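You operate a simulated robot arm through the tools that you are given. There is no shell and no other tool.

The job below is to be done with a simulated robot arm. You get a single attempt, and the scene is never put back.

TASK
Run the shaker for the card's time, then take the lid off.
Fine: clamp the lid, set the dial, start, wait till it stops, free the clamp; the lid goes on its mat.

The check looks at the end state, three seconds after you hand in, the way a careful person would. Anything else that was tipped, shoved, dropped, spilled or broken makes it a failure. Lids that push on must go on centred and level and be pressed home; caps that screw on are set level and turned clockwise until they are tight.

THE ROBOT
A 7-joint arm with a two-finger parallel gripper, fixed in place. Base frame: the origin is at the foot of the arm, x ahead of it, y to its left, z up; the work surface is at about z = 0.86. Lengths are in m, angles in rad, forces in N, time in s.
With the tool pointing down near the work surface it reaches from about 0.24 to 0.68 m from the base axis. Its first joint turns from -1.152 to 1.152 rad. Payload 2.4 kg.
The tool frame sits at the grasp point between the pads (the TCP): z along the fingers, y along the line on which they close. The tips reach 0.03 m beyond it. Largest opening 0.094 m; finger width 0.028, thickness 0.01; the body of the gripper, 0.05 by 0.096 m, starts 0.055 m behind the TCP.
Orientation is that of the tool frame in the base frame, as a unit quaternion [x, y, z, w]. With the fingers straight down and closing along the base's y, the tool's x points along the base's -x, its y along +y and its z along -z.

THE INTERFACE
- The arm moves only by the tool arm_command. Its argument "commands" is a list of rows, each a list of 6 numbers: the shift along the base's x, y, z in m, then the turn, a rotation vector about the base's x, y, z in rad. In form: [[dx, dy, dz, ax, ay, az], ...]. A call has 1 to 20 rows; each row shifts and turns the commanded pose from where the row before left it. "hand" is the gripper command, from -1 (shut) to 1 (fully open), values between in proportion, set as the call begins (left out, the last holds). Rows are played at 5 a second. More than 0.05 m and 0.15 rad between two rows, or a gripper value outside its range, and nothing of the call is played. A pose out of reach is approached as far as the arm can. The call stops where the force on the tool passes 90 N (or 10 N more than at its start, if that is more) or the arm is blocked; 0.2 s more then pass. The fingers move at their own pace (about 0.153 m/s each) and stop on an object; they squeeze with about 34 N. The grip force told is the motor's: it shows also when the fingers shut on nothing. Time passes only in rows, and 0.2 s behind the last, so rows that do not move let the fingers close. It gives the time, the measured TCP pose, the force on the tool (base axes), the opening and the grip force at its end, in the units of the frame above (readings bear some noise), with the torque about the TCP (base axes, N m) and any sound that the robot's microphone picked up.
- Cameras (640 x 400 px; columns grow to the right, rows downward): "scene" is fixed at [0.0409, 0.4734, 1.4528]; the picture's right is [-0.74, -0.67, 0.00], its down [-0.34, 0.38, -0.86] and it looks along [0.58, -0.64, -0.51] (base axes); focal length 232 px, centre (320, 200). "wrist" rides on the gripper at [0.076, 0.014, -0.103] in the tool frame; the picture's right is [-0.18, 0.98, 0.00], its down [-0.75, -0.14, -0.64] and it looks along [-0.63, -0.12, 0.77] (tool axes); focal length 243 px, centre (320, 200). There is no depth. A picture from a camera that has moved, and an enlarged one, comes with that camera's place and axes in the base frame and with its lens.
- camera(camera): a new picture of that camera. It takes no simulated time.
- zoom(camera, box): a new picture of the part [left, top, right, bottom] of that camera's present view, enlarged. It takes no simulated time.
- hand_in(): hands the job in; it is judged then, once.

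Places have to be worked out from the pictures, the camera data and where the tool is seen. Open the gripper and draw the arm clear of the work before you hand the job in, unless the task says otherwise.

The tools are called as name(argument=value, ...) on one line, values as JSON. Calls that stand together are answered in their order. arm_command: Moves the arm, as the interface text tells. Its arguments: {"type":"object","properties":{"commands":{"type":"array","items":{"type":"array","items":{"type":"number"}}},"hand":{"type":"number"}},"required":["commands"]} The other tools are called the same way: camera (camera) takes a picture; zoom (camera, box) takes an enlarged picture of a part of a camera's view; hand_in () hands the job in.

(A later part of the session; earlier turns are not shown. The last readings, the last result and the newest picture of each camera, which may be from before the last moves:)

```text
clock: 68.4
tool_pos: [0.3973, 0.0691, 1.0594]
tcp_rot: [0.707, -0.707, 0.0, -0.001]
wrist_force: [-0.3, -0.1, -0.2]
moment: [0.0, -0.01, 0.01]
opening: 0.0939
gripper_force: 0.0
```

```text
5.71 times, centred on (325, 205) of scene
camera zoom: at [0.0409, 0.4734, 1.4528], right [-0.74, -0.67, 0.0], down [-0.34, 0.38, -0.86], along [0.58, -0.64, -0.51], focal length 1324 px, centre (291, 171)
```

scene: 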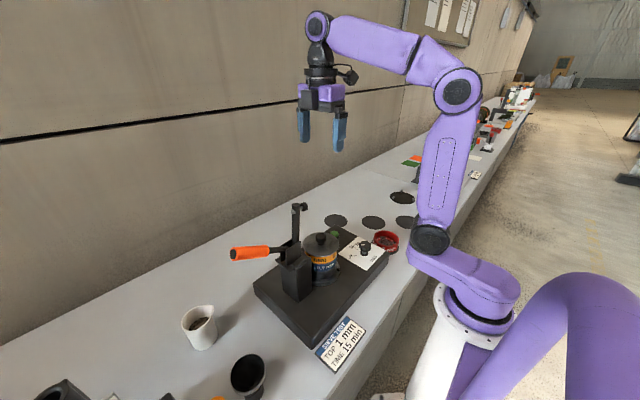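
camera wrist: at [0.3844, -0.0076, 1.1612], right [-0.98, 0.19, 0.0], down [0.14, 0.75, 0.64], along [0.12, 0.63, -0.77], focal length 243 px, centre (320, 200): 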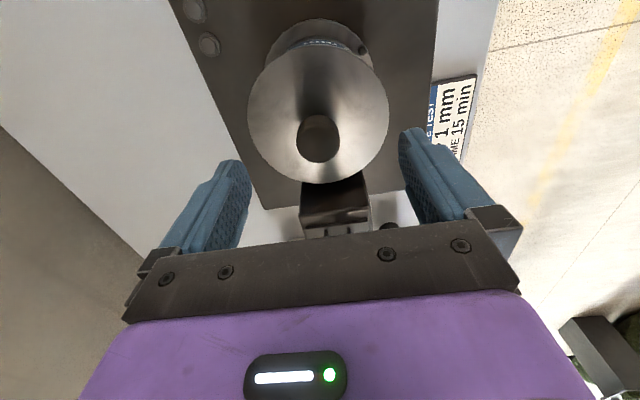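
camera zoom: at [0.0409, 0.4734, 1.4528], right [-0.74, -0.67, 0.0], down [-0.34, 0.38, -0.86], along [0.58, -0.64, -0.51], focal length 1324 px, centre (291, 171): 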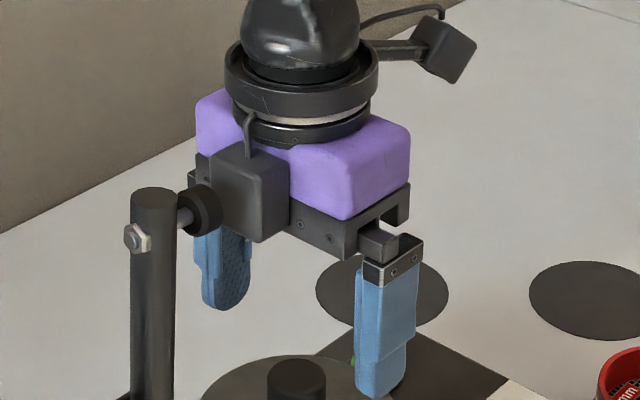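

The foot tip is about 12 mm from the box, and descending vertically keeps that gap. I go down to the knob, then close.

arm_command(commands=[[0, -0.001, -0.02, 0, 0, 0], [0, 0, -0.02, 0, 0, 0], [0, 0, -0.015, 0, 0, 0], [0, 0, 0, 0, 0, 0]])

camera(camera="wrist")

zoom(camera="scene", box=[280, 170, 370, 280])

```text
clock: 69.3
tool_pos: [0.402, 0.0672, 1.0085]
tcp_rot: [-0.706, 0.708, -0.001, 0.001]
wrist_force: [-9.7, -3.0, 28.2]
moment: [-0.19, 1.19, 0.01]
opening: 0.0939
gripper_force: 0.0
stopped in row 4: the force on the tool passed its limit at 97 N (the readings are from after the stop); the commanded pose is now the measured one
```

```text
taken
camera wrist: at [0.3866, -0.0089, 1.1111], right [-0.98, 0.19, 0.0], down [0.14, 0.75, 0.64], along [0.12, 0.63, -0.76], focal length 243 px, centre (320, 200)
```

wrist: 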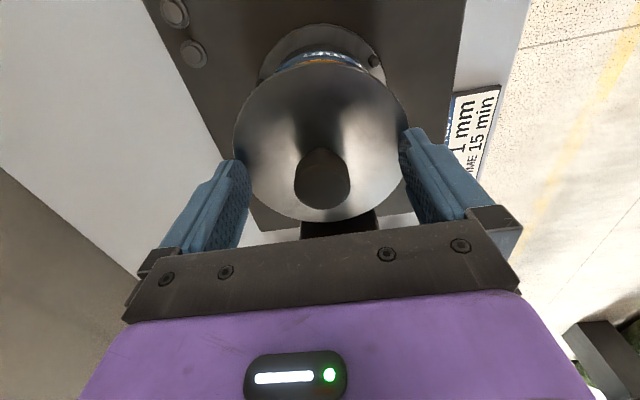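

```text
3.64 times, centred on (325, 225) of scene
camera zoom: at [0.0403, 0.4733, 1.4528], right [-0.74, -0.67, 0.0], down [-0.34, 0.38, -0.86], along [0.58, -0.64, -0.51], focal length 843 px, centre (302, 109)
```

zoom: 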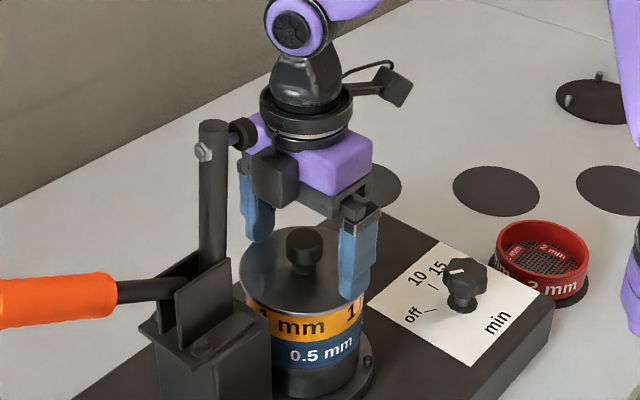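

The open fingertips touched the lid rim at tip z≈0.977, so the lid plate is higher than I estimated. I raise 6 mm, check the lid, then close on the knob.

arm_command(commands=[[0, 0, 0.003, 0, 0, 0], [0, 0, 0.003, 0, 0, 0], [0, 0, 0, 0, 0, 0], [0, 0, 0, 0, 0, 0]])

zoom(camera="scene", box=[290, 210, 360, 290])

```text
clock: 70.3
tool_pos: [0.4032, 0.069, 1.0136]
tcp_rot: [-0.705, 0.709, -0.001, 0.003]
wrist_force: [0.2, -0.2, 1.5]
moment: [0.0, 0.03, -0.03]
opening: 0.0939
gripper_force: 0.0
```

```text
5.00 times, centred on (325, 250) of scene
camera zoom: at [0.0409, 0.4734, 1.4528], right [-0.74, -0.67, 0.0], down [-0.34, 0.38, -0.86], along [0.58, -0.64, -0.51], focal length 1159 px, centre (295, -50)
```

zoom: 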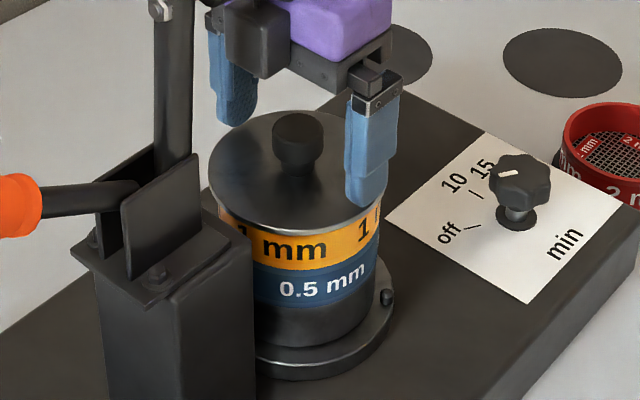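

The lid still sits level. I shift 2 mm to centre and close on the knob.

arm_command(commands=[[-0.002, 0, 0, 0, 0, 0], [0, 0, 0, 0, 0, 0], [0, 0, 0, 0, 0, 0], [0, 0, 0, 0, 0, 0], [0, 0, 0, 0, 0, 0]], hand=-1)

camera(camera="wrist")

zoom(camera="scene", box=[290, 210, 360, 290])

```text
clock: 71.5
tool_pos: [0.3985, 0.0684, 1.0133]
tcp_rot: [-0.706, 0.708, 0.0, 0.003]
wrist_force: [0.8, -1.4, 8.8]
moment: [0.01, 0.08, -0.06]
opening: 0.0294
gripper_force: 34.1
```

```text
taken
camera wrist: at [0.3848, -0.0084, 1.1161], right [-0.98, 0.19, 0.0], down [0.14, 0.75, 0.65], along [0.12, 0.63, -0.76], focal length 243 px, centre (320, 200)
```

wrist: 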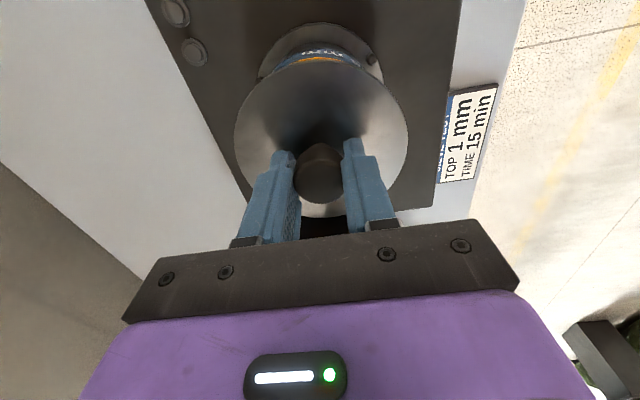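

```text
5.00 times, centred on (325, 250) of scene
camera zoom: at [0.0408, 0.4734, 1.4528], right [-0.74, -0.67, 0.0], down [-0.34, 0.38, -0.86], along [0.58, -0.64, -0.51], focal length 1159 px, centre (295, -50)
```

zoom: 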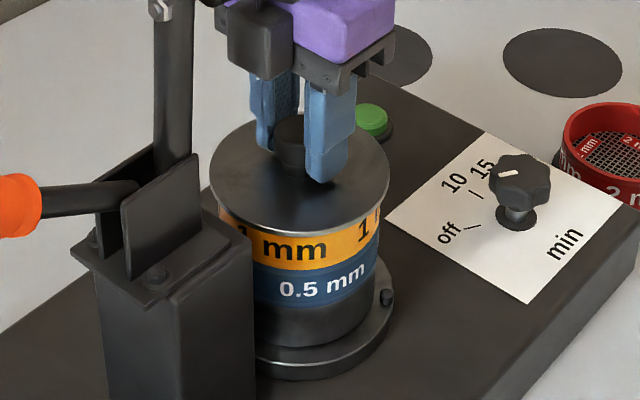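

The grip on the knob is 29 mm and centred. I lift gently in small steps and check that only the lid rises.

arm_command(commands=[[0, 0, 0.003, 0, 0, 0], [0, 0, 0.003, 0, 0, 0], [0, 0, 0.004, 0, 0, 0], [0, 0, 0, 0, 0, 0]])

zoom(camera="scene", box=[290, 210, 360, 290])

```text
clock: 72.5
tool_pos: [0.3983, 0.068, 1.0232]
tcp_rot: [-0.705, 0.709, 0.001, 0.002]
wrist_force: [-0.7, 0.1, -0.6]
moment: [0.01, 0.04, 0.03]
opening: 0.0292
gripper_force: 33.8
```

```text
5.00 times, centred on (325, 250) of scene
camera zoom: at [0.0409, 0.4734, 1.4528], right [-0.74, -0.67, 0.0], down [-0.34, 0.38, -0.86], along [0.58, -0.64, -0.51], focal length 1159 px, centre (295, -50)
```

zoom: 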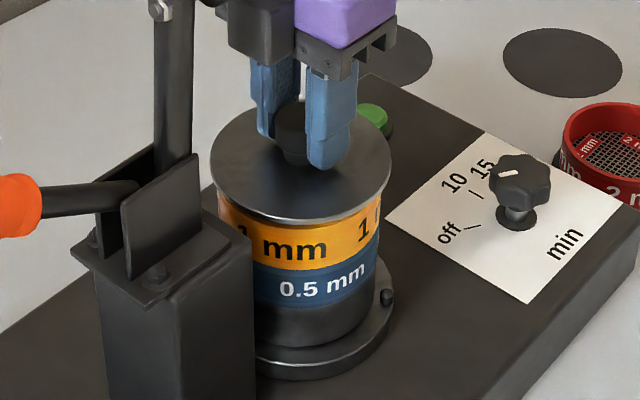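

Only the lid is rising, under almost no load, and the sieves stay put. I lift to about 4.5 cm, then move away in -y before rising to the clamp foot's height.

arm_command(commands=[[0, 0, 0.015, 0, 0, 0], [0, 0, 0.015, 0, 0, 0], [0, 0, 0.008, 0, 0, 0], [0, 0, 0, 0, 0, 0]])

zoom(camera="scene", box=[280, 180, 380, 290])

```text
clock: 73.5
tool_pos: [0.3991, 0.0689, 1.0618]
tcp_rot: [-0.706, 0.708, 0.0, 0.003]
wrist_force: [0.1, 0.1, 0.7]
moment: [-0.04, 0.0, 0.0]
opening: 0.0
gripper_force: 33.2
```

```text
3.64 times, centred on (330, 235) of scene
camera zoom: at [0.0409, 0.4734, 1.4528], right [-0.74, -0.67, 0.0], down [-0.34, 0.38, -0.86], along [0.58, -0.64, -0.51], focal length 843 px, centre (284, 73)
```

zoom: 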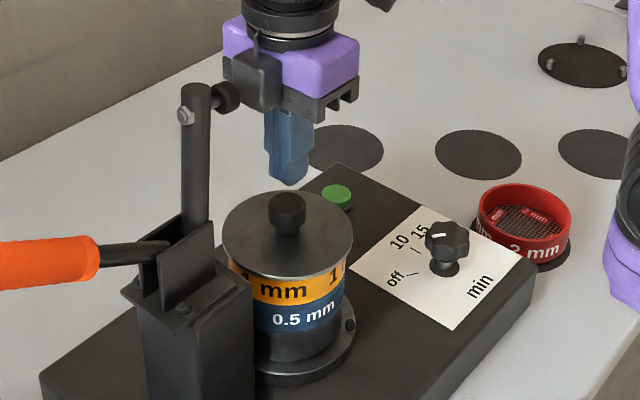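

The fingers slipped off the knob (opening 0). I check where the lid ended up.

zoom(camera="scene", box=[290, 210, 360, 290])

camera(camera="wrist")

zoom(camera="wrist", box=[230, 10, 410, 220])

```text
5.00 times, centred on (325, 250) of scene
camera zoom: at [0.0409, 0.4734, 1.4528], right [-0.74, -0.67, 0.0], down [-0.34, 0.38, -0.86], along [0.58, -0.64, -0.51], focal length 1159 px, centre (295, -50)
```

zoom: 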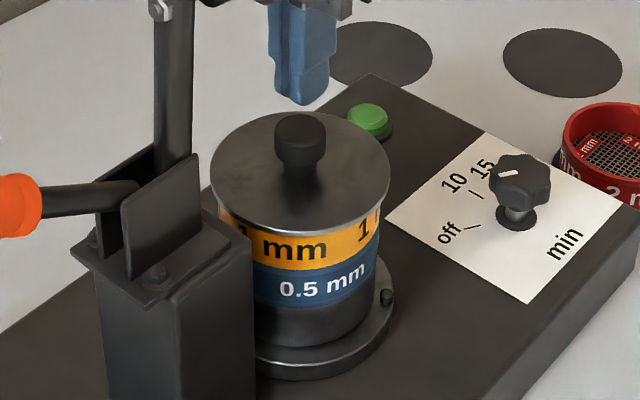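

```text
taken
camera wrist: at [0.3849, -0.0084, 1.1648], right [-0.98, 0.19, 0.0], down [0.14, 0.75, 0.64], along [0.12, 0.63, -0.76], focal length 243 px, centre (320, 200)
```

wrist: 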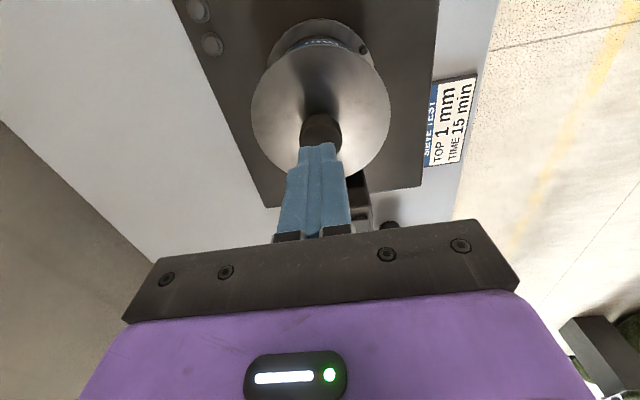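

```text
1.90 times, centred on (320, 115) of wrist
camera zoom: at [0.3849, -0.0084, 1.1648], right [-0.98, 0.19, 0.0], down [0.14, 0.75, 0.64], along [0.12, 0.63, -0.76], focal length 462 px, centre (320, 362)
```

zoom: 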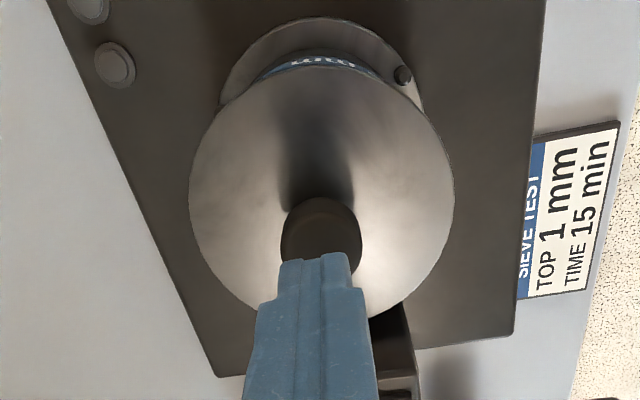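

The lid dropped back and sits level in its place, so nothing is harmed, but the grip was too high or too brief. I reopen to a partial opening so the fingers stay inside the rim, and come down again carefully to find the lid surface.

arm_command(commands=[[0, 0, 0, 0, 0, 0], [0, 0, 0, 0, 0, 0], [0, 0, 0, 0, 0, 0]], hand=0.15)

arm_command(commands=[[0.001, 0, -0.015, 0, 0, 0], [0, 0, -0.015, 0, 0, 0], [0, 0, -0.01, 0, 0, 0], [0, 0, -0.004, 0, 0, 0], [0, 0, 0, 0, 0, 0], [0, 0, 0, 0, 0, 0]])

zoom(camera="wrist", box=[200, 10, 440, 240])

zoom(camera="scene", box=[300, 210, 350, 270])

```text
clock: 74.3
tool_pos: [0.3997, 0.0681, 1.0616]
tcp_rot: [-0.705, 0.709, 0.0, 0.002]
wrist_force: [0.2, -0.7, 0.7]
moment: [-0.02, -0.02, -0.02]
opening: 0.0539
gripper_force: 0.1
```

```text
clock: 75.7
tool_pos: [0.3999, 0.0695, 1.016]
tcp_rot: [-0.706, 0.708, 0.0, 0.002]
wrist_force: [0.0, 0.9, 0.4]
moment: [0.0, 0.02, -0.02]
opening: 0.0542
gripper_force: 0.1
```

```text
1.74 times, centred on (320, 125) of wrist
camera zoom: at [0.3859, -0.0079, 1.1196], right [-0.98, 0.19, 0.0], down [0.14, 0.75, 0.64], along [0.12, 0.63, -0.76], focal length 422 px, centre (320, 330)
```

zoom: 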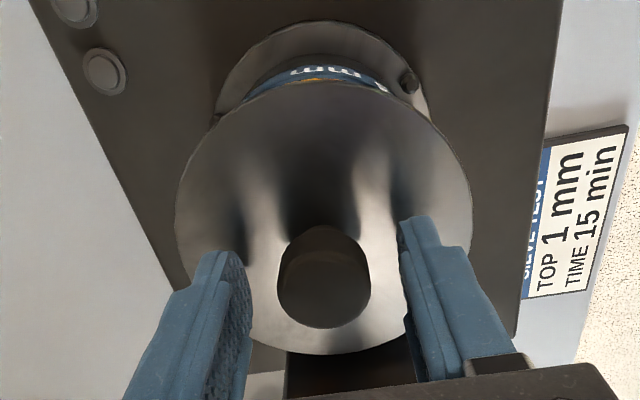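

```text
6.67 times, centred on (325, 240) of scene
camera zoom: at [0.0409, 0.4734, 1.4528], right [-0.74, -0.67, 0.0], down [-0.34, 0.38, -0.86], along [0.58, -0.64, -0.51], focal length 1545 px, centre (287, -67)
```

zoom: 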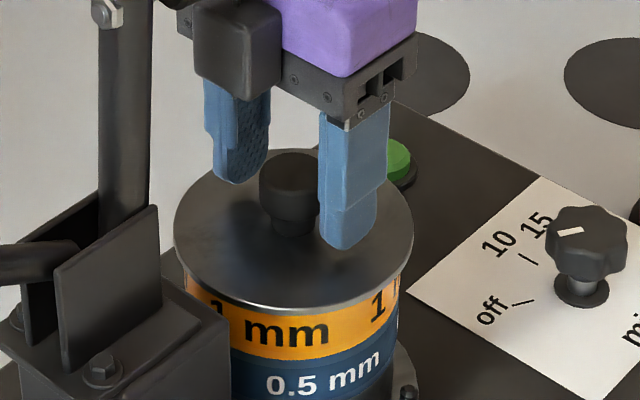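

The fingers straddle the knob inside the rim. I lower in 1 mm steps to find the plate.

arm_command(commands=[[0, -0.001, -0.002, 0, 0, 0], [0, 0, -0.001, 0, 0, 0], [0, 0, -0.001, 0, 0, 0], [0, 0, 0, 0, 0, 0]])

arm_command(commands=[[0, 0, -0.001, 0, 0, 0], [0, 0, 0, 0, 0, 0]])

arm_command(commands=[[0, 0, -0.001, 0, 0, 0], [0, 0, 0, 0, 0, 0]])

```text
clock: 76.7
tool_pos: [0.4002, 0.0673, 1.0131]
tcp_rot: [-0.706, 0.709, 0.0, 0.002]
wrist_force: [-0.4, 0.5, 0.3]
moment: [0.02, 0.0, 0.03]
opening: 0.0544
gripper_force: 0.1
```

```text
clock: 77.3
tool_pos: [0.4012, 0.0672, 1.0123]
tcp_rot: [-0.706, 0.709, 0.0, 0.003]
wrist_force: [-0.4, -0.7, 0.7]
moment: [0.03, 0.0, -0.03]
opening: 0.0541
gripper_force: 0.0
```

```text
clock: 77.9
tool_pos: [0.4005, 0.0673, 1.0126]
tcp_rot: [-0.706, 0.708, 0.0, 0.003]
wrist_force: [0.1, 0.7, 0.2]
moment: [0.02, -0.01, -0.04]
opening: 0.0542
gripper_force: 0.1
```

There is no contact yet, so I continue down.

arm_command(commands=[[0, 0, -0.001, 0, 0, 0], [0, 0, -0.001, 0, 0, 0], [0, 0, 0, 0, 0, 0]])

arm_command(commands=[[0, 0, -0.001, 0, 0, 0], [0, 0, 0, 0, 0, 0]])

arm_command(commands=[[0, 0, -0.001, 0, 0, 0], [0, 0, 0, 0, 0, 0]])

```text
clock: 78.7
tool_pos: [0.4009, 0.0669, 1.0089]
tcp_rot: [-0.706, 0.709, -0.001, 0.003]
wrist_force: [-0.4, -1.1, 0.1]
moment: [0.0, 0.01, 0.0]
opening: 0.0539
gripper_force: 0.1
```

```text
clock: 79.3
tool_pos: [0.4007, 0.0681, 1.0082]
tcp_rot: [-0.706, 0.709, 0.0, 0.002]
wrist_force: [-0.5, -3.1, 15.6]
moment: [-0.15, 0.49, 0.04]
opening: 0.0545
gripper_force: 0.1
```

```text
clock: 79.9
tool_pos: [0.401, 0.0687, 1.0078]
tcp_rot: [-0.706, 0.708, -0.001, 0.004]
wrist_force: [-5.1, -2.9, 46.9]
moment: [-0.26, 1.2, 0.02]
opening: 0.0545
gripper_force: 1.0
```

Contact is at TCP z≈1.008. I raise 2 mm off the plate, which puts the grip 4–5 mm lower on the knob than before, and close.

arm_command(commands=[[0, 0, 0.002, 0, 0, 0], [0, 0, 0, 0, 0, 0]])

arm_command(commands=[[0, 0, 0, 0, 0, 0], [0, 0, 0, 0, 0, 0], [0, 0, 0, 0, 0, 0], [0, 0, 0, 0, 0, 0], [0, 0, 0, 0, 0, 0]], hand=-1)

zoom(camera="scene", box=[300, 210, 350, 270])

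zoom(camera="wrist", box=[220, 90, 420, 240])

```text
clock: 80.5
tool_pos: [0.3993, 0.0673, 1.0088]
tcp_rot: [-0.707, 0.707, 0.0, 0.003]
wrist_force: [2.0, 2.4, 13.3]
moment: [0.02, 0.25, -0.07]
opening: 0.054
gripper_force: 0.0
```

```text
clock: 81.7
tool_pos: [0.4005, 0.0668, 1.0097]
tcp_rot: [-0.706, 0.708, -0.001, 0.002]
wrist_force: [1.0, 1.3, 2.5]
moment: [-0.09, -0.03, 0.08]
opening: 0.0294
gripper_force: 34.1
```

```text
6.67 times, centred on (325, 240) of scene
camera zoom: at [0.0409, 0.4734, 1.4528], right [-0.74, -0.67, 0.0], down [-0.34, 0.38, -0.86], along [0.58, -0.64, -0.51], focal length 1545 px, centre (287, -67)
```

zoom: 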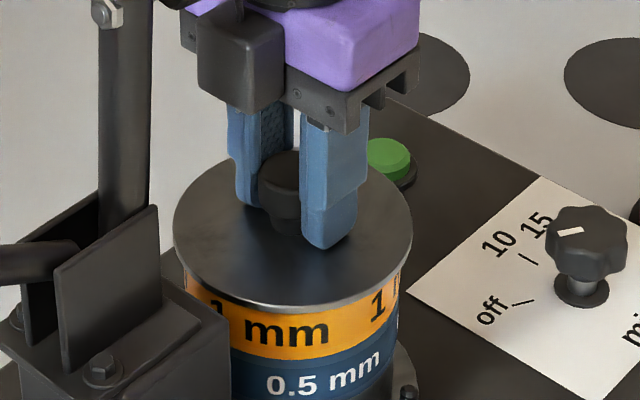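

```text
2.67 times, centred on (320, 165) of wrist
camera zoom: at [0.3861, -0.0099, 1.1114], right [-0.98, 0.19, 0.0], down [0.14, 0.75, 0.64], along [0.12, 0.63, -0.76], focal length 647 px, centre (320, 293)
```

zoom: 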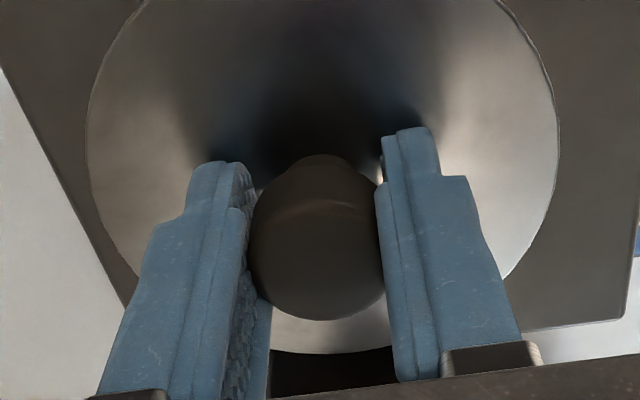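

The pads now hold the head of the knob well. I lift slowly, 2 mm per row.

arm_command(commands=[[0, 0, 0.002, 0, 0, 0], [0, 0, 0.002, 0, 0, 0], [0, 0, 0.002, 0, 0, 0], [0, 0, 0.002, 0, 0, 0], [0, 0, 0.002, 0, 0, 0], [0, 0, 0.002, 0, 0, 0], [0, 0, 0, 0, 0, 0]])

zoom(camera="scene", box=[300, 210, 350, 270])

zoom(camera="wrist", box=[220, 90, 420, 240])

```text
clock: 83.3
tool_pos: [0.4002, 0.0686, 1.0219]
tcp_rot: [-0.706, 0.708, 0.0, 0.002]
wrist_force: [-1.2, 0.6, -1.6]
moment: [0.03, -0.02, -0.04]
opening: 0.0294
gripper_force: 33.2
```

```text
6.67 times, centred on (325, 240) of scene
camera zoom: at [0.0409, 0.4734, 1.4528], right [-0.74, -0.67, 0.0], down [-0.34, 0.38, -0.86], along [0.58, -0.64, -0.51], focal length 1545 px, centre (287, -67)
```

zoom: 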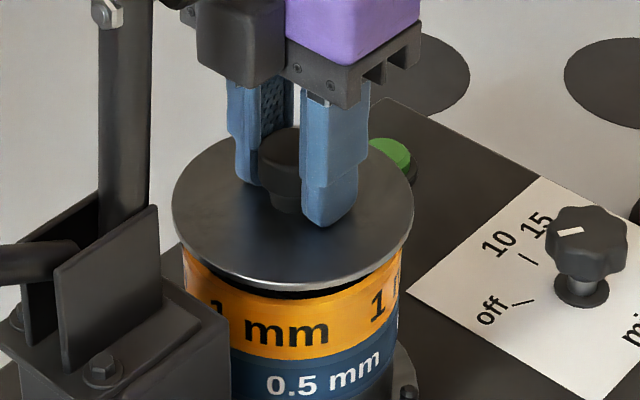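

```text
2.67 times, centred on (320, 165) of wrist
camera zoom: at [0.3863, -0.0103, 1.1239], right [-0.98, 0.19, 0.0], down [0.14, 0.75, 0.64], along [0.12, 0.63, -0.76], focal length 647 px, centre (320, 293)
```

zoom: 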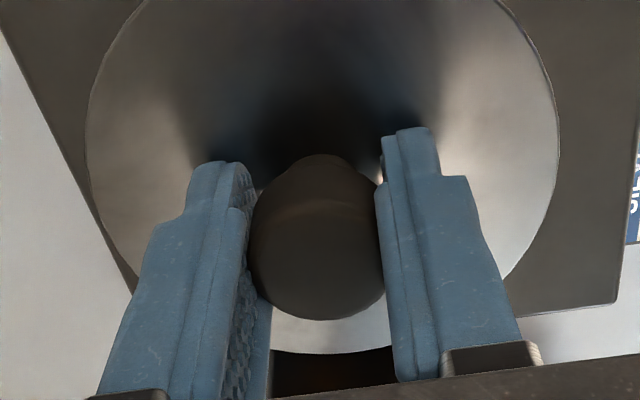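

The lid is rising firmly with no slip: the wrist view of it is unchanged. I continue slowly.

arm_command(commands=[[0, 0, 0.003, 0, 0, 0], [0, 0, 0.003, 0, 0, 0], [0, 0, 0.004, 0, 0, 0], [0, 0, 0.004, 0, 0, 0], [0, 0, 0.004, 0, 0, 0], [0, 0, 0.004, 0, 0, 0], [0, 0, 0.004, 0, 0, 0], [0, 0, 0.004, 0, 0, 0], [0, 0, 0, 0, 0, 0]])

zoom(camera="scene", box=[280, 180, 380, 290])

zoom(camera="wrist", box=[220, 90, 420, 240])

```text
clock: 85.3
tool_pos: [0.4012, 0.0671, 1.0524]
tcp_rot: [-0.706, 0.709, -0.001, 0.003]
wrist_force: [-0.2, -0.2, -2.1]
moment: [0.0, 0.0, 0.01]
opening: 0.0287
gripper_force: 33.9
```

```text
3.64 times, centred on (330, 235) of scene
camera zoom: at [0.0409, 0.4734, 1.4528], right [-0.74, -0.67, 0.0], down [-0.34, 0.38, -0.86], along [0.58, -0.64, -0.51], focal length 843 px, centre (284, 73)
```

zoom: 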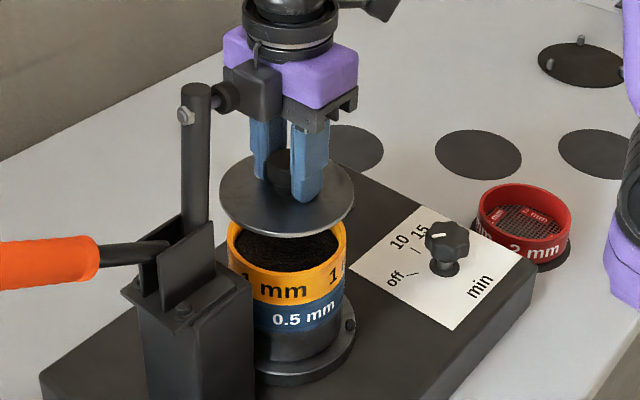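

```text
2.67 times, centred on (320, 165) of wrist
camera zoom: at [0.3866, -0.0101, 1.1546], right [-0.98, 0.19, 0.0], down [0.14, 0.75, 0.64], along [0.12, 0.63, -0.76], focal length 647 px, centre (320, 293)
```

zoom: 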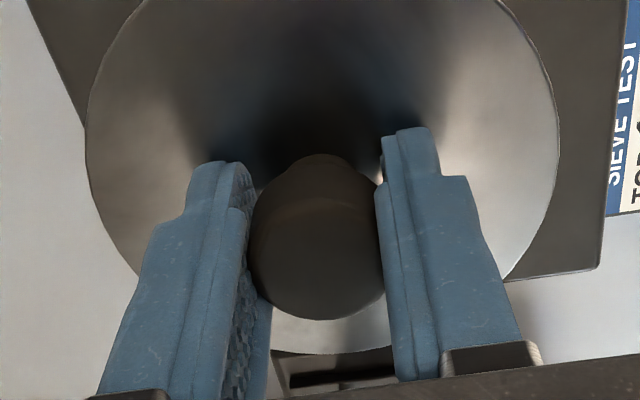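

The lid is free and the stack stays put with its sample. I carry the lid slowly toward the mat at (0.587,-0.249), turning the wrist partly back on the way.

arm_command(commands=[[0, -0.012, 0, 0, 0, 0], [0, -0.018, 0, 0, 0, -0.05], [0, -0.018, 0.005, 0, 0, -0.05], [0.005, -0.018, 0.01, 0, 0, -0.05], [0.01, -0.018, 0.01, 0, 0, -0.05], [0.011, -0.016, 0.005, 0, 0, -0.05], [0.011, -0.016, 0, 0, 0, -0.05], [0.011, -0.016, 0, 0, 0, -0.05], [0.011, -0.016, 0, 0, 0, -0.05], [0.011, -0.016, 0, 0, 0, -0.05], [0.011, -0.016, 0, 0, 0, -0.05], [0.011, -0.016, 0, 0, 0, -0.05], [0.011, -0.016, 0, 0, 0, -0.05], [0.011, -0.016, 0, 0, 0, -0.05], [0.011, -0.016, 0, 0, 0, -0.05], [0.011, -0.016, 0, 0, 0, -0.05], [0.011, -0.016, 0, 0, 0, -0.05], [0.011, -0.016, 0, 0, 0, -0.05], [0, 0, 0, 0, 0, 0], [0, 0, 0, 0, 0, 0]])

camera(camera="wrist")

camera(camera="scene")

```text
clock: 89.5
tool_pos: [0.56, -0.2259, 1.0831]
tcp_rot: [-0.352, 0.936, 0.0, 0.003]
wrist_force: [-0.2, -0.2, -1.8]
moment: [-0.02, 0.02, -0.02]
opening: 0.029
gripper_force: 33.9
```

```text
taken
camera wrist: at [0.4926, -0.2652, 1.1849], right [-0.51, 0.86, 0.0], down [0.66, 0.39, 0.64], along [0.56, 0.33, -0.76], focal length 243 px, centre (320, 200)
```

wrist: 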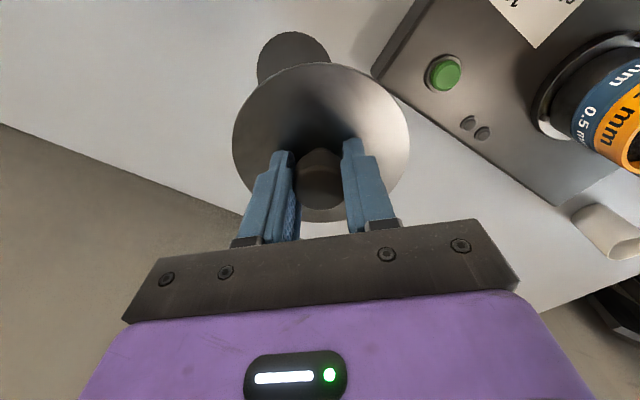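

```text
taken
```

scene: 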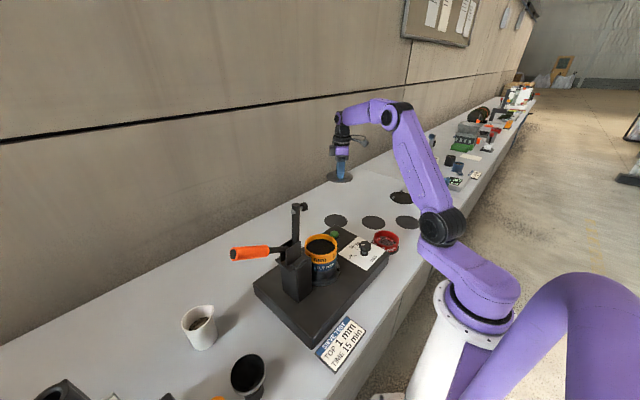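

The lid is held firmly, and a re-check of the visible mat edge confirms its centre at (0.587,-0.249). I centre over it and lower partway.

arm_command(commands=[[0.0137, -0.0123, 0, 0, 0, 0], [0.0136, -0.0122, 0, 0, 0, 0], [0, 0, -0.02, 0, 0, 0], [0, 0, -0.02, 0, 0, 0], [0, 0, -0.02, 0, 0, 0], [0, 0, -0.02, 0, 0, 0], [0, 0, -0.02, 0, 0, 0], [0, 0, -0.02, 0, 0, 0], [0, 0, -0.02, 0, 0, 0], [0, 0, -0.02, 0, 0, 0], [0, 0, -0.02, 0, 0, 0], [0, 0, 0, 0, 0, 0]])

camera(camera="wrist")

zoom(camera="scene", box=[290, 160, 400, 260])

```text
clock: 92.1
tool_pos: [0.5869, -0.2477, 0.9013]
tcp_rot: [-0.352, 0.936, -0.002, 0.003]
wrist_force: [0.0, -0.1, -0.8]
moment: [0.01, 0.05, -0.01]
opening: 0.0292
gripper_force: 34.1
```

```text
taken
camera wrist: at [0.5197, -0.2881, 1.0041], right [-0.51, 0.86, 0.0], down [0.66, 0.39, 0.64], along [0.56, 0.33, -0.76], focal length 243 px, centre (320, 200)
```

wrist: 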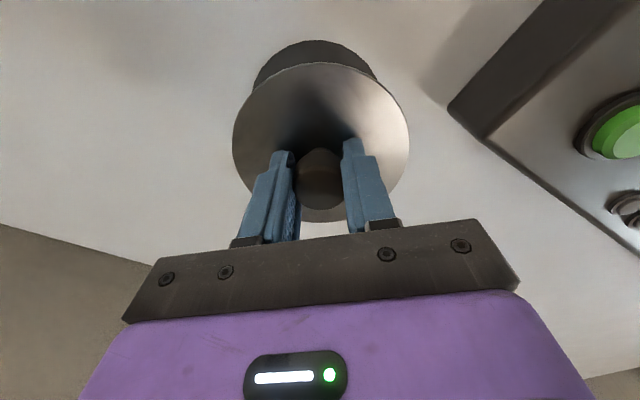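

```text
4.00 times, centred on (345, 210) of scene
camera zoom: at [0.0409, 0.4734, 1.4528], right [-0.74, -0.67, 0.0], down [-0.34, 0.38, -0.86], along [0.58, -0.64, -0.51], focal length 927 px, centre (220, 160)
```

zoom: 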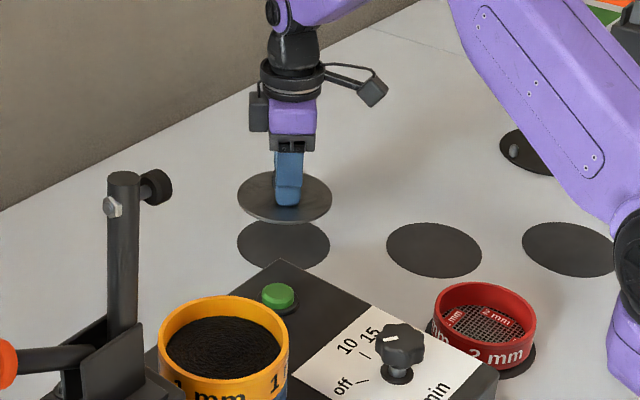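

The lid hangs level and centred over the mat, about 6 cm above it. I lower further in decreasing steps.

arm_command(commands=[[0, 0, -0.015, 0, 0, 0], [0, 0, -0.015, 0, 0, 0], [0, 0, -0.01, 0, 0, 0], [0, 0, -0.005, 0, 0, 0], [0, 0, 0, 0, 0, 0]])

zoom(camera="scene", box=[300, 180, 380, 240])

camera(camera="wrist")

```text
clock: 93.3
tool_pos: [0.5851, -0.2501, 0.8571]
tcp_rot: [-0.351, 0.936, -0.001, 0.003]
wrist_force: [-0.1, -0.6, -1.5]
moment: [0.01, 0.0, 0.0]
opening: 0.029
gripper_force: 34.3
```

```text
6.67 times, centred on (340, 210) of scene
camera zoom: at [0.0409, 0.4734, 1.4528], right [-0.74, -0.67, 0.0], down [-0.34, 0.38, -0.86], along [0.58, -0.64, -0.51], focal length 1545 px, centre (187, 133)
```

zoom: 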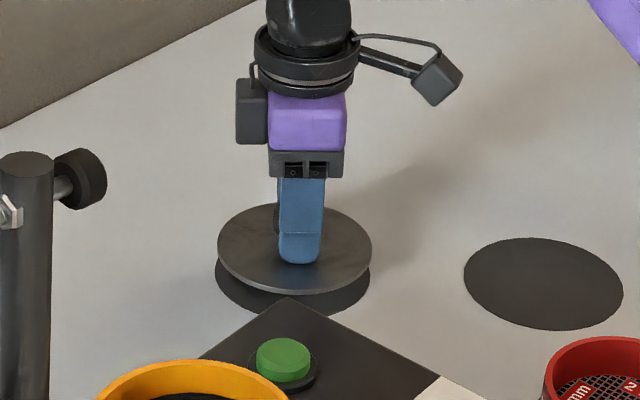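

```text
taken
camera wrist: at [0.5193, -0.2897, 0.9593], right [-0.51, 0.86, 0.0], down [0.66, 0.39, 0.64], along [0.56, 0.33, -0.76], focal length 243 px, centre (320, 200)
```

wrist: 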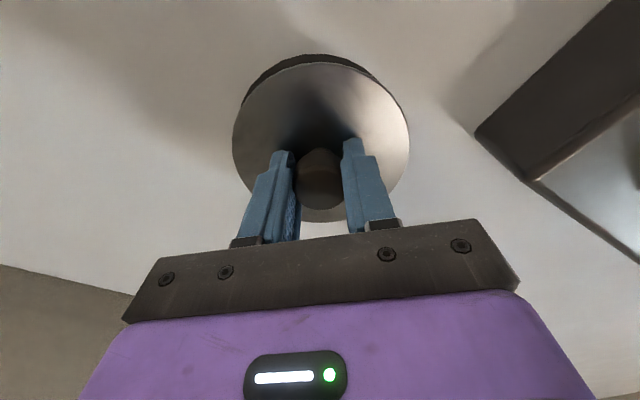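

The lid is centred over the mat with a small gap left. I lower in 2–3 mm steps until contact.

arm_command(commands=[[0, 0, -0.003, 0, 0, 0], [0, 0, -0.003, 0, 0, 0], [0, 0, -0.002, 0, 0, 0], [0, 0, 0, 0, 0, 0]])

arm_command(commands=[[0, 0, -0.002, 0, 0, 0], [0, 0, -0.002, 0, 0, 0], [0, 0, 0, 0, 0, 0]])

zoom(camera="scene", box=[300, 180, 380, 240])

```text
clock: 94.3
tool_pos: [0.5858, -0.2495, 0.8492]
tcp_rot: [-0.352, 0.936, 0.0, 0.002]
wrist_force: [-0.7, 0.0, -0.9]
moment: [0.0, 0.01, -0.01]
opening: 0.029
gripper_force: 34.0
```

```text
clock: 95.1
tool_pos: [0.5861, -0.2488, 0.8455]
tcp_rot: [-0.352, 0.936, -0.001, 0.002]
wrist_force: [0.2, -0.2, -2.2]
moment: [0.01, -0.05, 0.02]
opening: 0.029
gripper_force: 34.5
```

```text
6.67 times, centred on (340, 210) of scene
camera zoom: at [0.0409, 0.4734, 1.4528], right [-0.74, -0.67, 0.0], down [-0.34, 0.38, -0.86], along [0.58, -0.64, -0.51], focal length 1545 px, centre (187, 133)
```

zoom: 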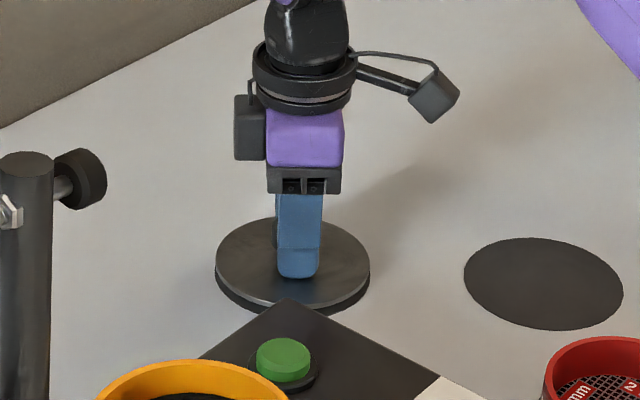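

Only a few millimetres of gap remain, so I continue at 1–2 mm per step.

arm_command(commands=[[0, 0, -0.002, 0, 0, 0], [0, 0, -0.001, 0, 0, 0], [0, 0, 0, 0, 0, 0]])

arm_command(commands=[[0, 0, -0.001, 0, 0, 0], [0, 0, -0.001, 0, 0, 0], [0, 0, 0, 0, 0, 0]])

zoom(camera="scene", box=[300, 180, 380, 240])

```text
clock: 95.9
tool_pos: [0.5866, -0.2487, 0.8416]
tcp_rot: [-0.352, 0.936, -0.002, 0.003]
wrist_force: [-1.1, 2.4, 7.1]
moment: [0.07, 0.36, -0.03]
opening: 0.0291
gripper_force: 34.0
```

```text
clock: 96.7
tool_pos: [0.586, -0.2488, 0.8417]
tcp_rot: [-0.352, 0.936, -0.003, 0.003]
wrist_force: [-8.6, 6.8, 36.1]
moment: [0.04, 1.07, -0.12]
opening: 0.0291
gripper_force: 34.5
```

```text
6.67 times, centred on (340, 210) of scene
camera zoom: at [0.04, 0.4739, 1.4526], right [-0.74, -0.67, 0.0], down [-0.34, 0.38, -0.86], along [0.58, -0.64, -0.51], focal length 1545 px, centre (187, 133)
```

zoom: 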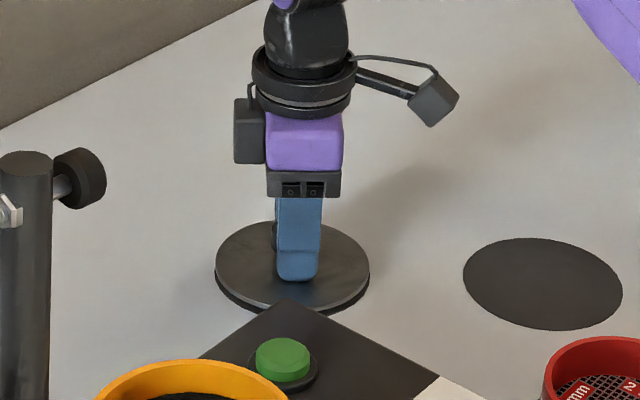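

Contact: the lid rests on the mat. I ease off 2 mm and open the fingers.

arm_command(commands=[[0, 0, 0.002, 0, 0, 0], [0, 0, 0, 0, 0, 0]])

arm_command(commands=[[0, 0, 0, 0, 0, 0], [0, 0, 0, 0, 0, 0], [0, 0, 0, 0, 0, 0]], hand=0.3)

zoom(camera="scene", box=[300, 180, 380, 240])

camera(camera="wrist")

```text
clock: 97.3
tool_pos: [0.5869, -0.2493, 0.8426]
tcp_rot: [-0.352, 0.936, -0.003, 0.003]
wrist_force: [0.5, 4.4, 17.8]
moment: [-0.01, 0.44, -0.06]
opening: 0.0292
gripper_force: 34.3
```

```text
clock: 98.1
tool_pos: [0.5864, -0.2501, 0.8426]
tcp_rot: [-0.351, 0.936, -0.002, 0.002]
wrist_force: [0.1, -4.6, 15.1]
moment: [0.01, 0.33, 0.12]
opening: 0.0582
gripper_force: 0.1
```

```text
6.67 times, centred on (340, 210) of scene
camera zoom: at [0.0406, 0.4734, 1.4528], right [-0.74, -0.67, 0.0], down [-0.34, 0.38, -0.86], along [0.58, -0.64, -0.51], focal length 1545 px, centre (187, 133)
```

zoom: 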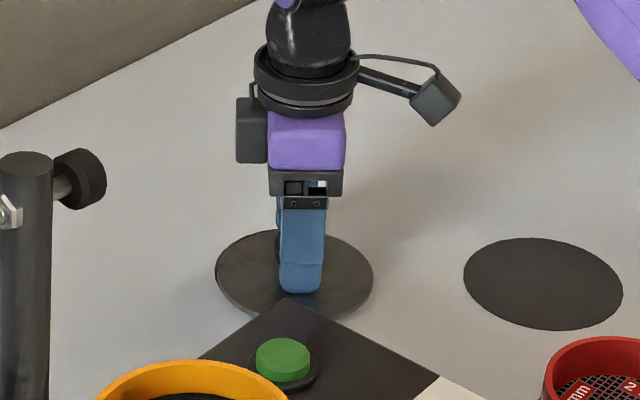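

```text
taken
camera wrist: at [0.5192, -0.2902, 0.9443], right [-0.51, 0.86, 0.0], down [0.66, 0.39, 0.64], along [0.56, 0.33, -0.76], focal length 243 px, centre (320, 200)
```

wrist: 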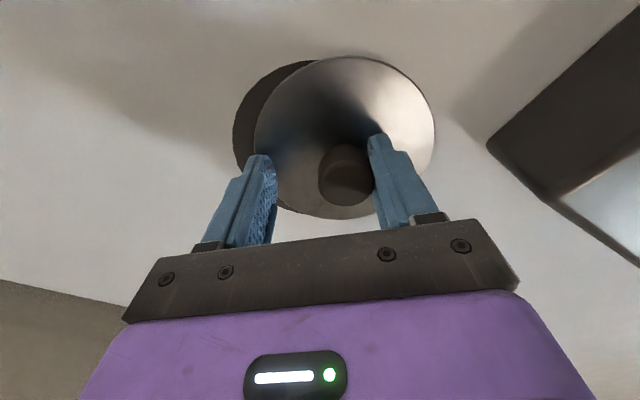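

On opening, the fingertips were still pressing on the plate, and one finger dragged the lid about 1.5 cm sideways. I raise a few mm to stop pressing, re-close to recentre the knob under the TCP, and set it down again properly.

arm_command(commands=[[0, 0, 0.002, 0, 0, 0], [0, 0, 0.002, 0, 0, 0], [0, 0, 0, 0, 0, 0]])

zoom(camera="wrist", box=[200, 40, 460, 230])

```text
clock: 98.9
tool_pos: [0.5858, -0.2501, 0.8452]
tcp_rot: [-0.352, 0.936, 0.0, 0.001]
wrist_force: [-0.4, 0.3, -0.7]
moment: [-0.01, -0.06, 0.01]
opening: 0.061
gripper_force: 0.3
```

```text
2.11 times, centred on (330, 135) of wrist
camera zoom: at [0.5192, -0.2892, 0.948], right [-0.51, 0.86, 0.0], down [0.66, 0.39, 0.64], along [0.55, 0.33, -0.77], focal length 511 px, centre (299, 337)
```

zoom: 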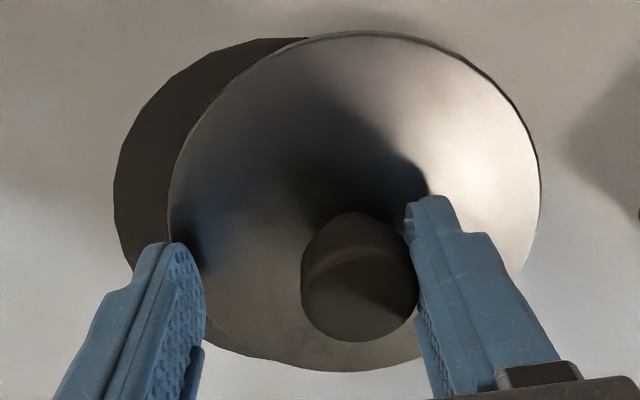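

The force is now zero and the lid lies flat. I close to recentre it.

arm_command(commands=[[0, 0, 0, 0, 0, 0], [0, 0, 0, 0, 0, 0], [0, 0, 0, 0, 0, 0], [0, 0, 0, 0, 0, 0], [0, 0, 0, 0, 0, 0]], hand=-1)

zoom(camera="wrist", box=[200, 40, 460, 230])

zoom(camera="scene", box=[300, 180, 380, 240])

```text
clock: 100.1
tool_pos: [0.5866, -0.2502, 0.8459]
tcp_rot: [-0.352, 0.936, -0.002, 0.002]
wrist_force: [-0.4, 0.3, -0.5]
moment: [0.0, 0.0, 0.01]
opening: 0.0288
gripper_force: 34.1
```

```text
2.11 times, centred on (330, 135) of wrist
camera zoom: at [0.5194, -0.2897, 0.9483], right [-0.51, 0.86, 0.0], down [0.66, 0.39, 0.64], along [0.56, 0.33, -0.76], focal length 511 px, centre (299, 337)
```

zoom: 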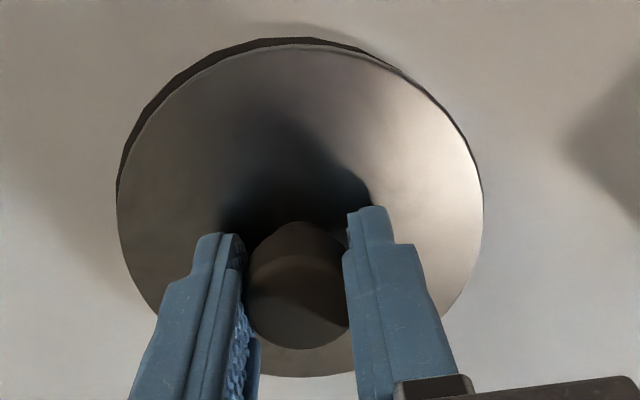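

```text
6.67 times, centred on (340, 210) of scene
camera zoom: at [0.0409, 0.4734, 1.4528], right [-0.74, -0.67, 0.0], down [-0.34, 0.38, -0.86], along [0.58, -0.64, -0.51], focal length 1545 px, centre (187, 133)
```

zoom: 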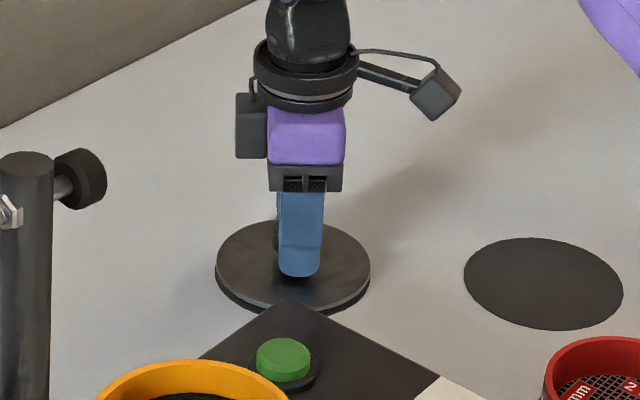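

The lid is recentred, and the fingertips are now clear of the plate. I open again.

arm_command(commands=[[0, 0, 0, 0, 0, 0], [0, 0, 0, 0, 0, 0], [0, 0, 0, 0, 0, 0]], hand=0.3)

zoom(camera="wrist", box=[200, 40, 460, 230])

zoom(camera="scene", box=[300, 180, 380, 240])

```text
clock: 100.9
tool_pos: [0.5858, -0.2495, 0.8458]
tcp_rot: [-0.352, 0.936, 0.0, 0.003]
wrist_force: [-0.1, -0.2, 0.2]
moment: [-0.01, 0.0, 0.03]
opening: 0.0611
gripper_force: 0.1
```

```text
2.11 times, centred on (330, 135) of wrist
camera zoom: at [0.5194, -0.2897, 0.9484], right [-0.51, 0.86, 0.0], down [0.66, 0.39, 0.64], along [0.56, 0.33, -0.76], focal length 511 px, centre (299, 337)
```

zoom: 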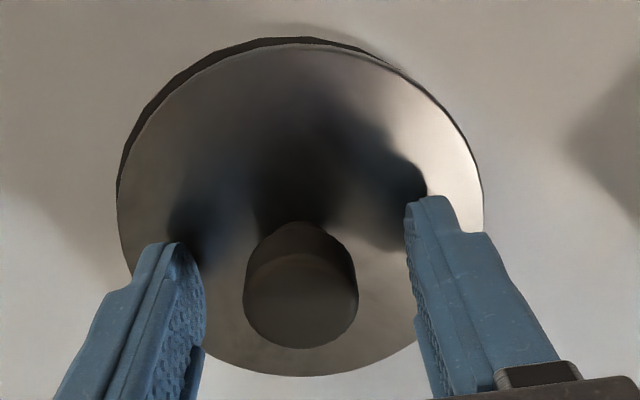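

```text
6.67 times, centred on (340, 210) of scene
camera zoom: at [0.0409, 0.4734, 1.4528], right [-0.74, -0.67, 0.0], down [-0.34, 0.38, -0.86], along [0.58, -0.64, -0.51], focal length 1545 px, centre (187, 133)
```

zoom: 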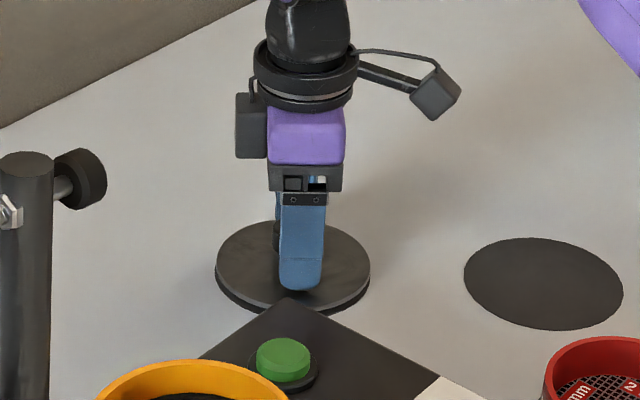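

The lid rests flat and centred on its mat with the fingers open. I rise straight up and draw the arm clear, then inspect everything.

arm_command(commands=[[0, 0, 0.01, 0, 0, 0], [0, 0, 0.02, 0, 0, 0], [0, 0, 0.03, 0, 0, 0], [0, 0, 0.04, 0, 0, 0], [0, 0, 0.04, 0, 0, 0], [0, 0, 0.04, 0, 0, 0], [-0.02, 0, 0.04, 0, 0, 0], [-0.04, 0, 0.04, 0, 0, -0.1], [-0.04, 0, 0.03, 0, 0, -0.15], [-0.04, 0, 0.03, 0, 0, -0.15], [-0.04, 0, 0.03, 0, 0, -0.15], [-0.03, 0, 0.02, 0, 0, -0.15], [-0.03, 0, 0, 0, 0, 0], [-0.03, 0, 0, 0, 0, 0], [0, 0, 0, 0, 0, 0], [0, 0, 0, 0, 0, 0]], hand=1)

camera(camera="scene")

camera(camera="wrist")

zoom(camera="scene", box=[220, 190, 440, 380])

zoom(camera="scene", box=[300, 180, 380, 240])

```text
refused: row 8 steps farther than a row can; nothing moved
```

```text
taken
```

scene: 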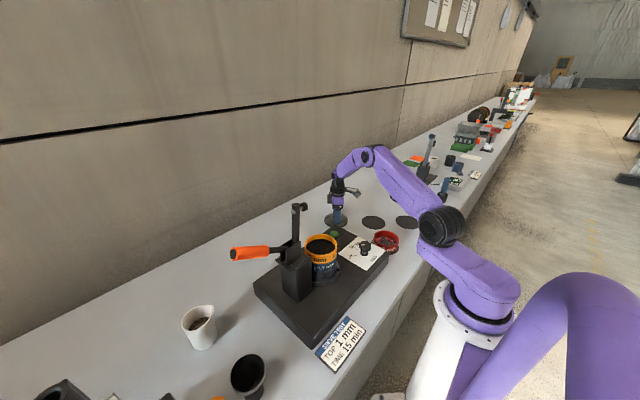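

```text
taken
camera wrist: at [0.5194, -0.2897, 0.9484], right [-0.51, 0.86, 0.0], down [0.66, 0.39, 0.64], along [0.56, 0.33, -0.76], focal length 243 px, centre (320, 200)
```

wrist: 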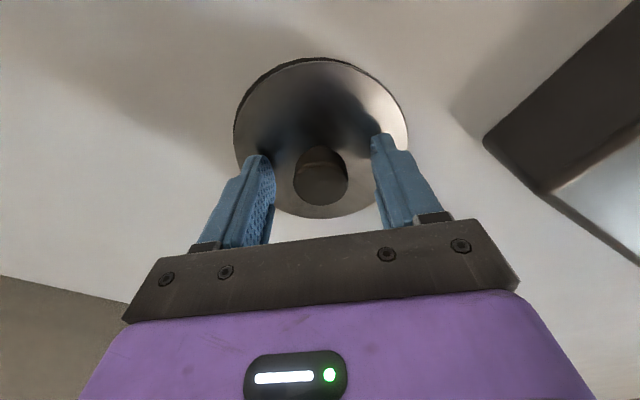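

```text
2.11 times, centred on (330, 285) of scene
camera zoom: at [0.0409, 0.4734, 1.4528], right [-0.74, -0.67, 0.0], down [-0.34, 0.38, -0.86], along [0.58, -0.64, -0.51], focal length 488 px, centre (299, 21)
```

zoom: 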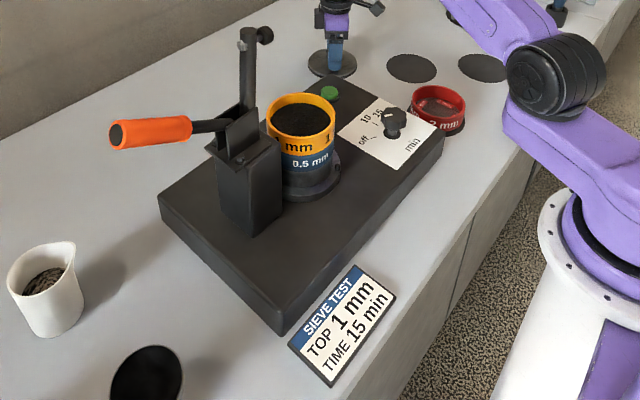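

```text
6.67 times, centred on (340, 210) of scene
camera zoom: at [0.0409, 0.4734, 1.4528], right [-0.74, -0.67, 0.0], down [-0.34, 0.38, -0.86], along [0.58, -0.64, -0.51], focal length 1545 px, centre (187, 133)
```

zoom: 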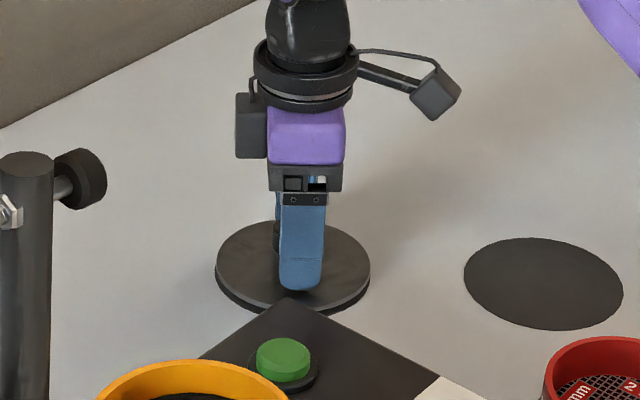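

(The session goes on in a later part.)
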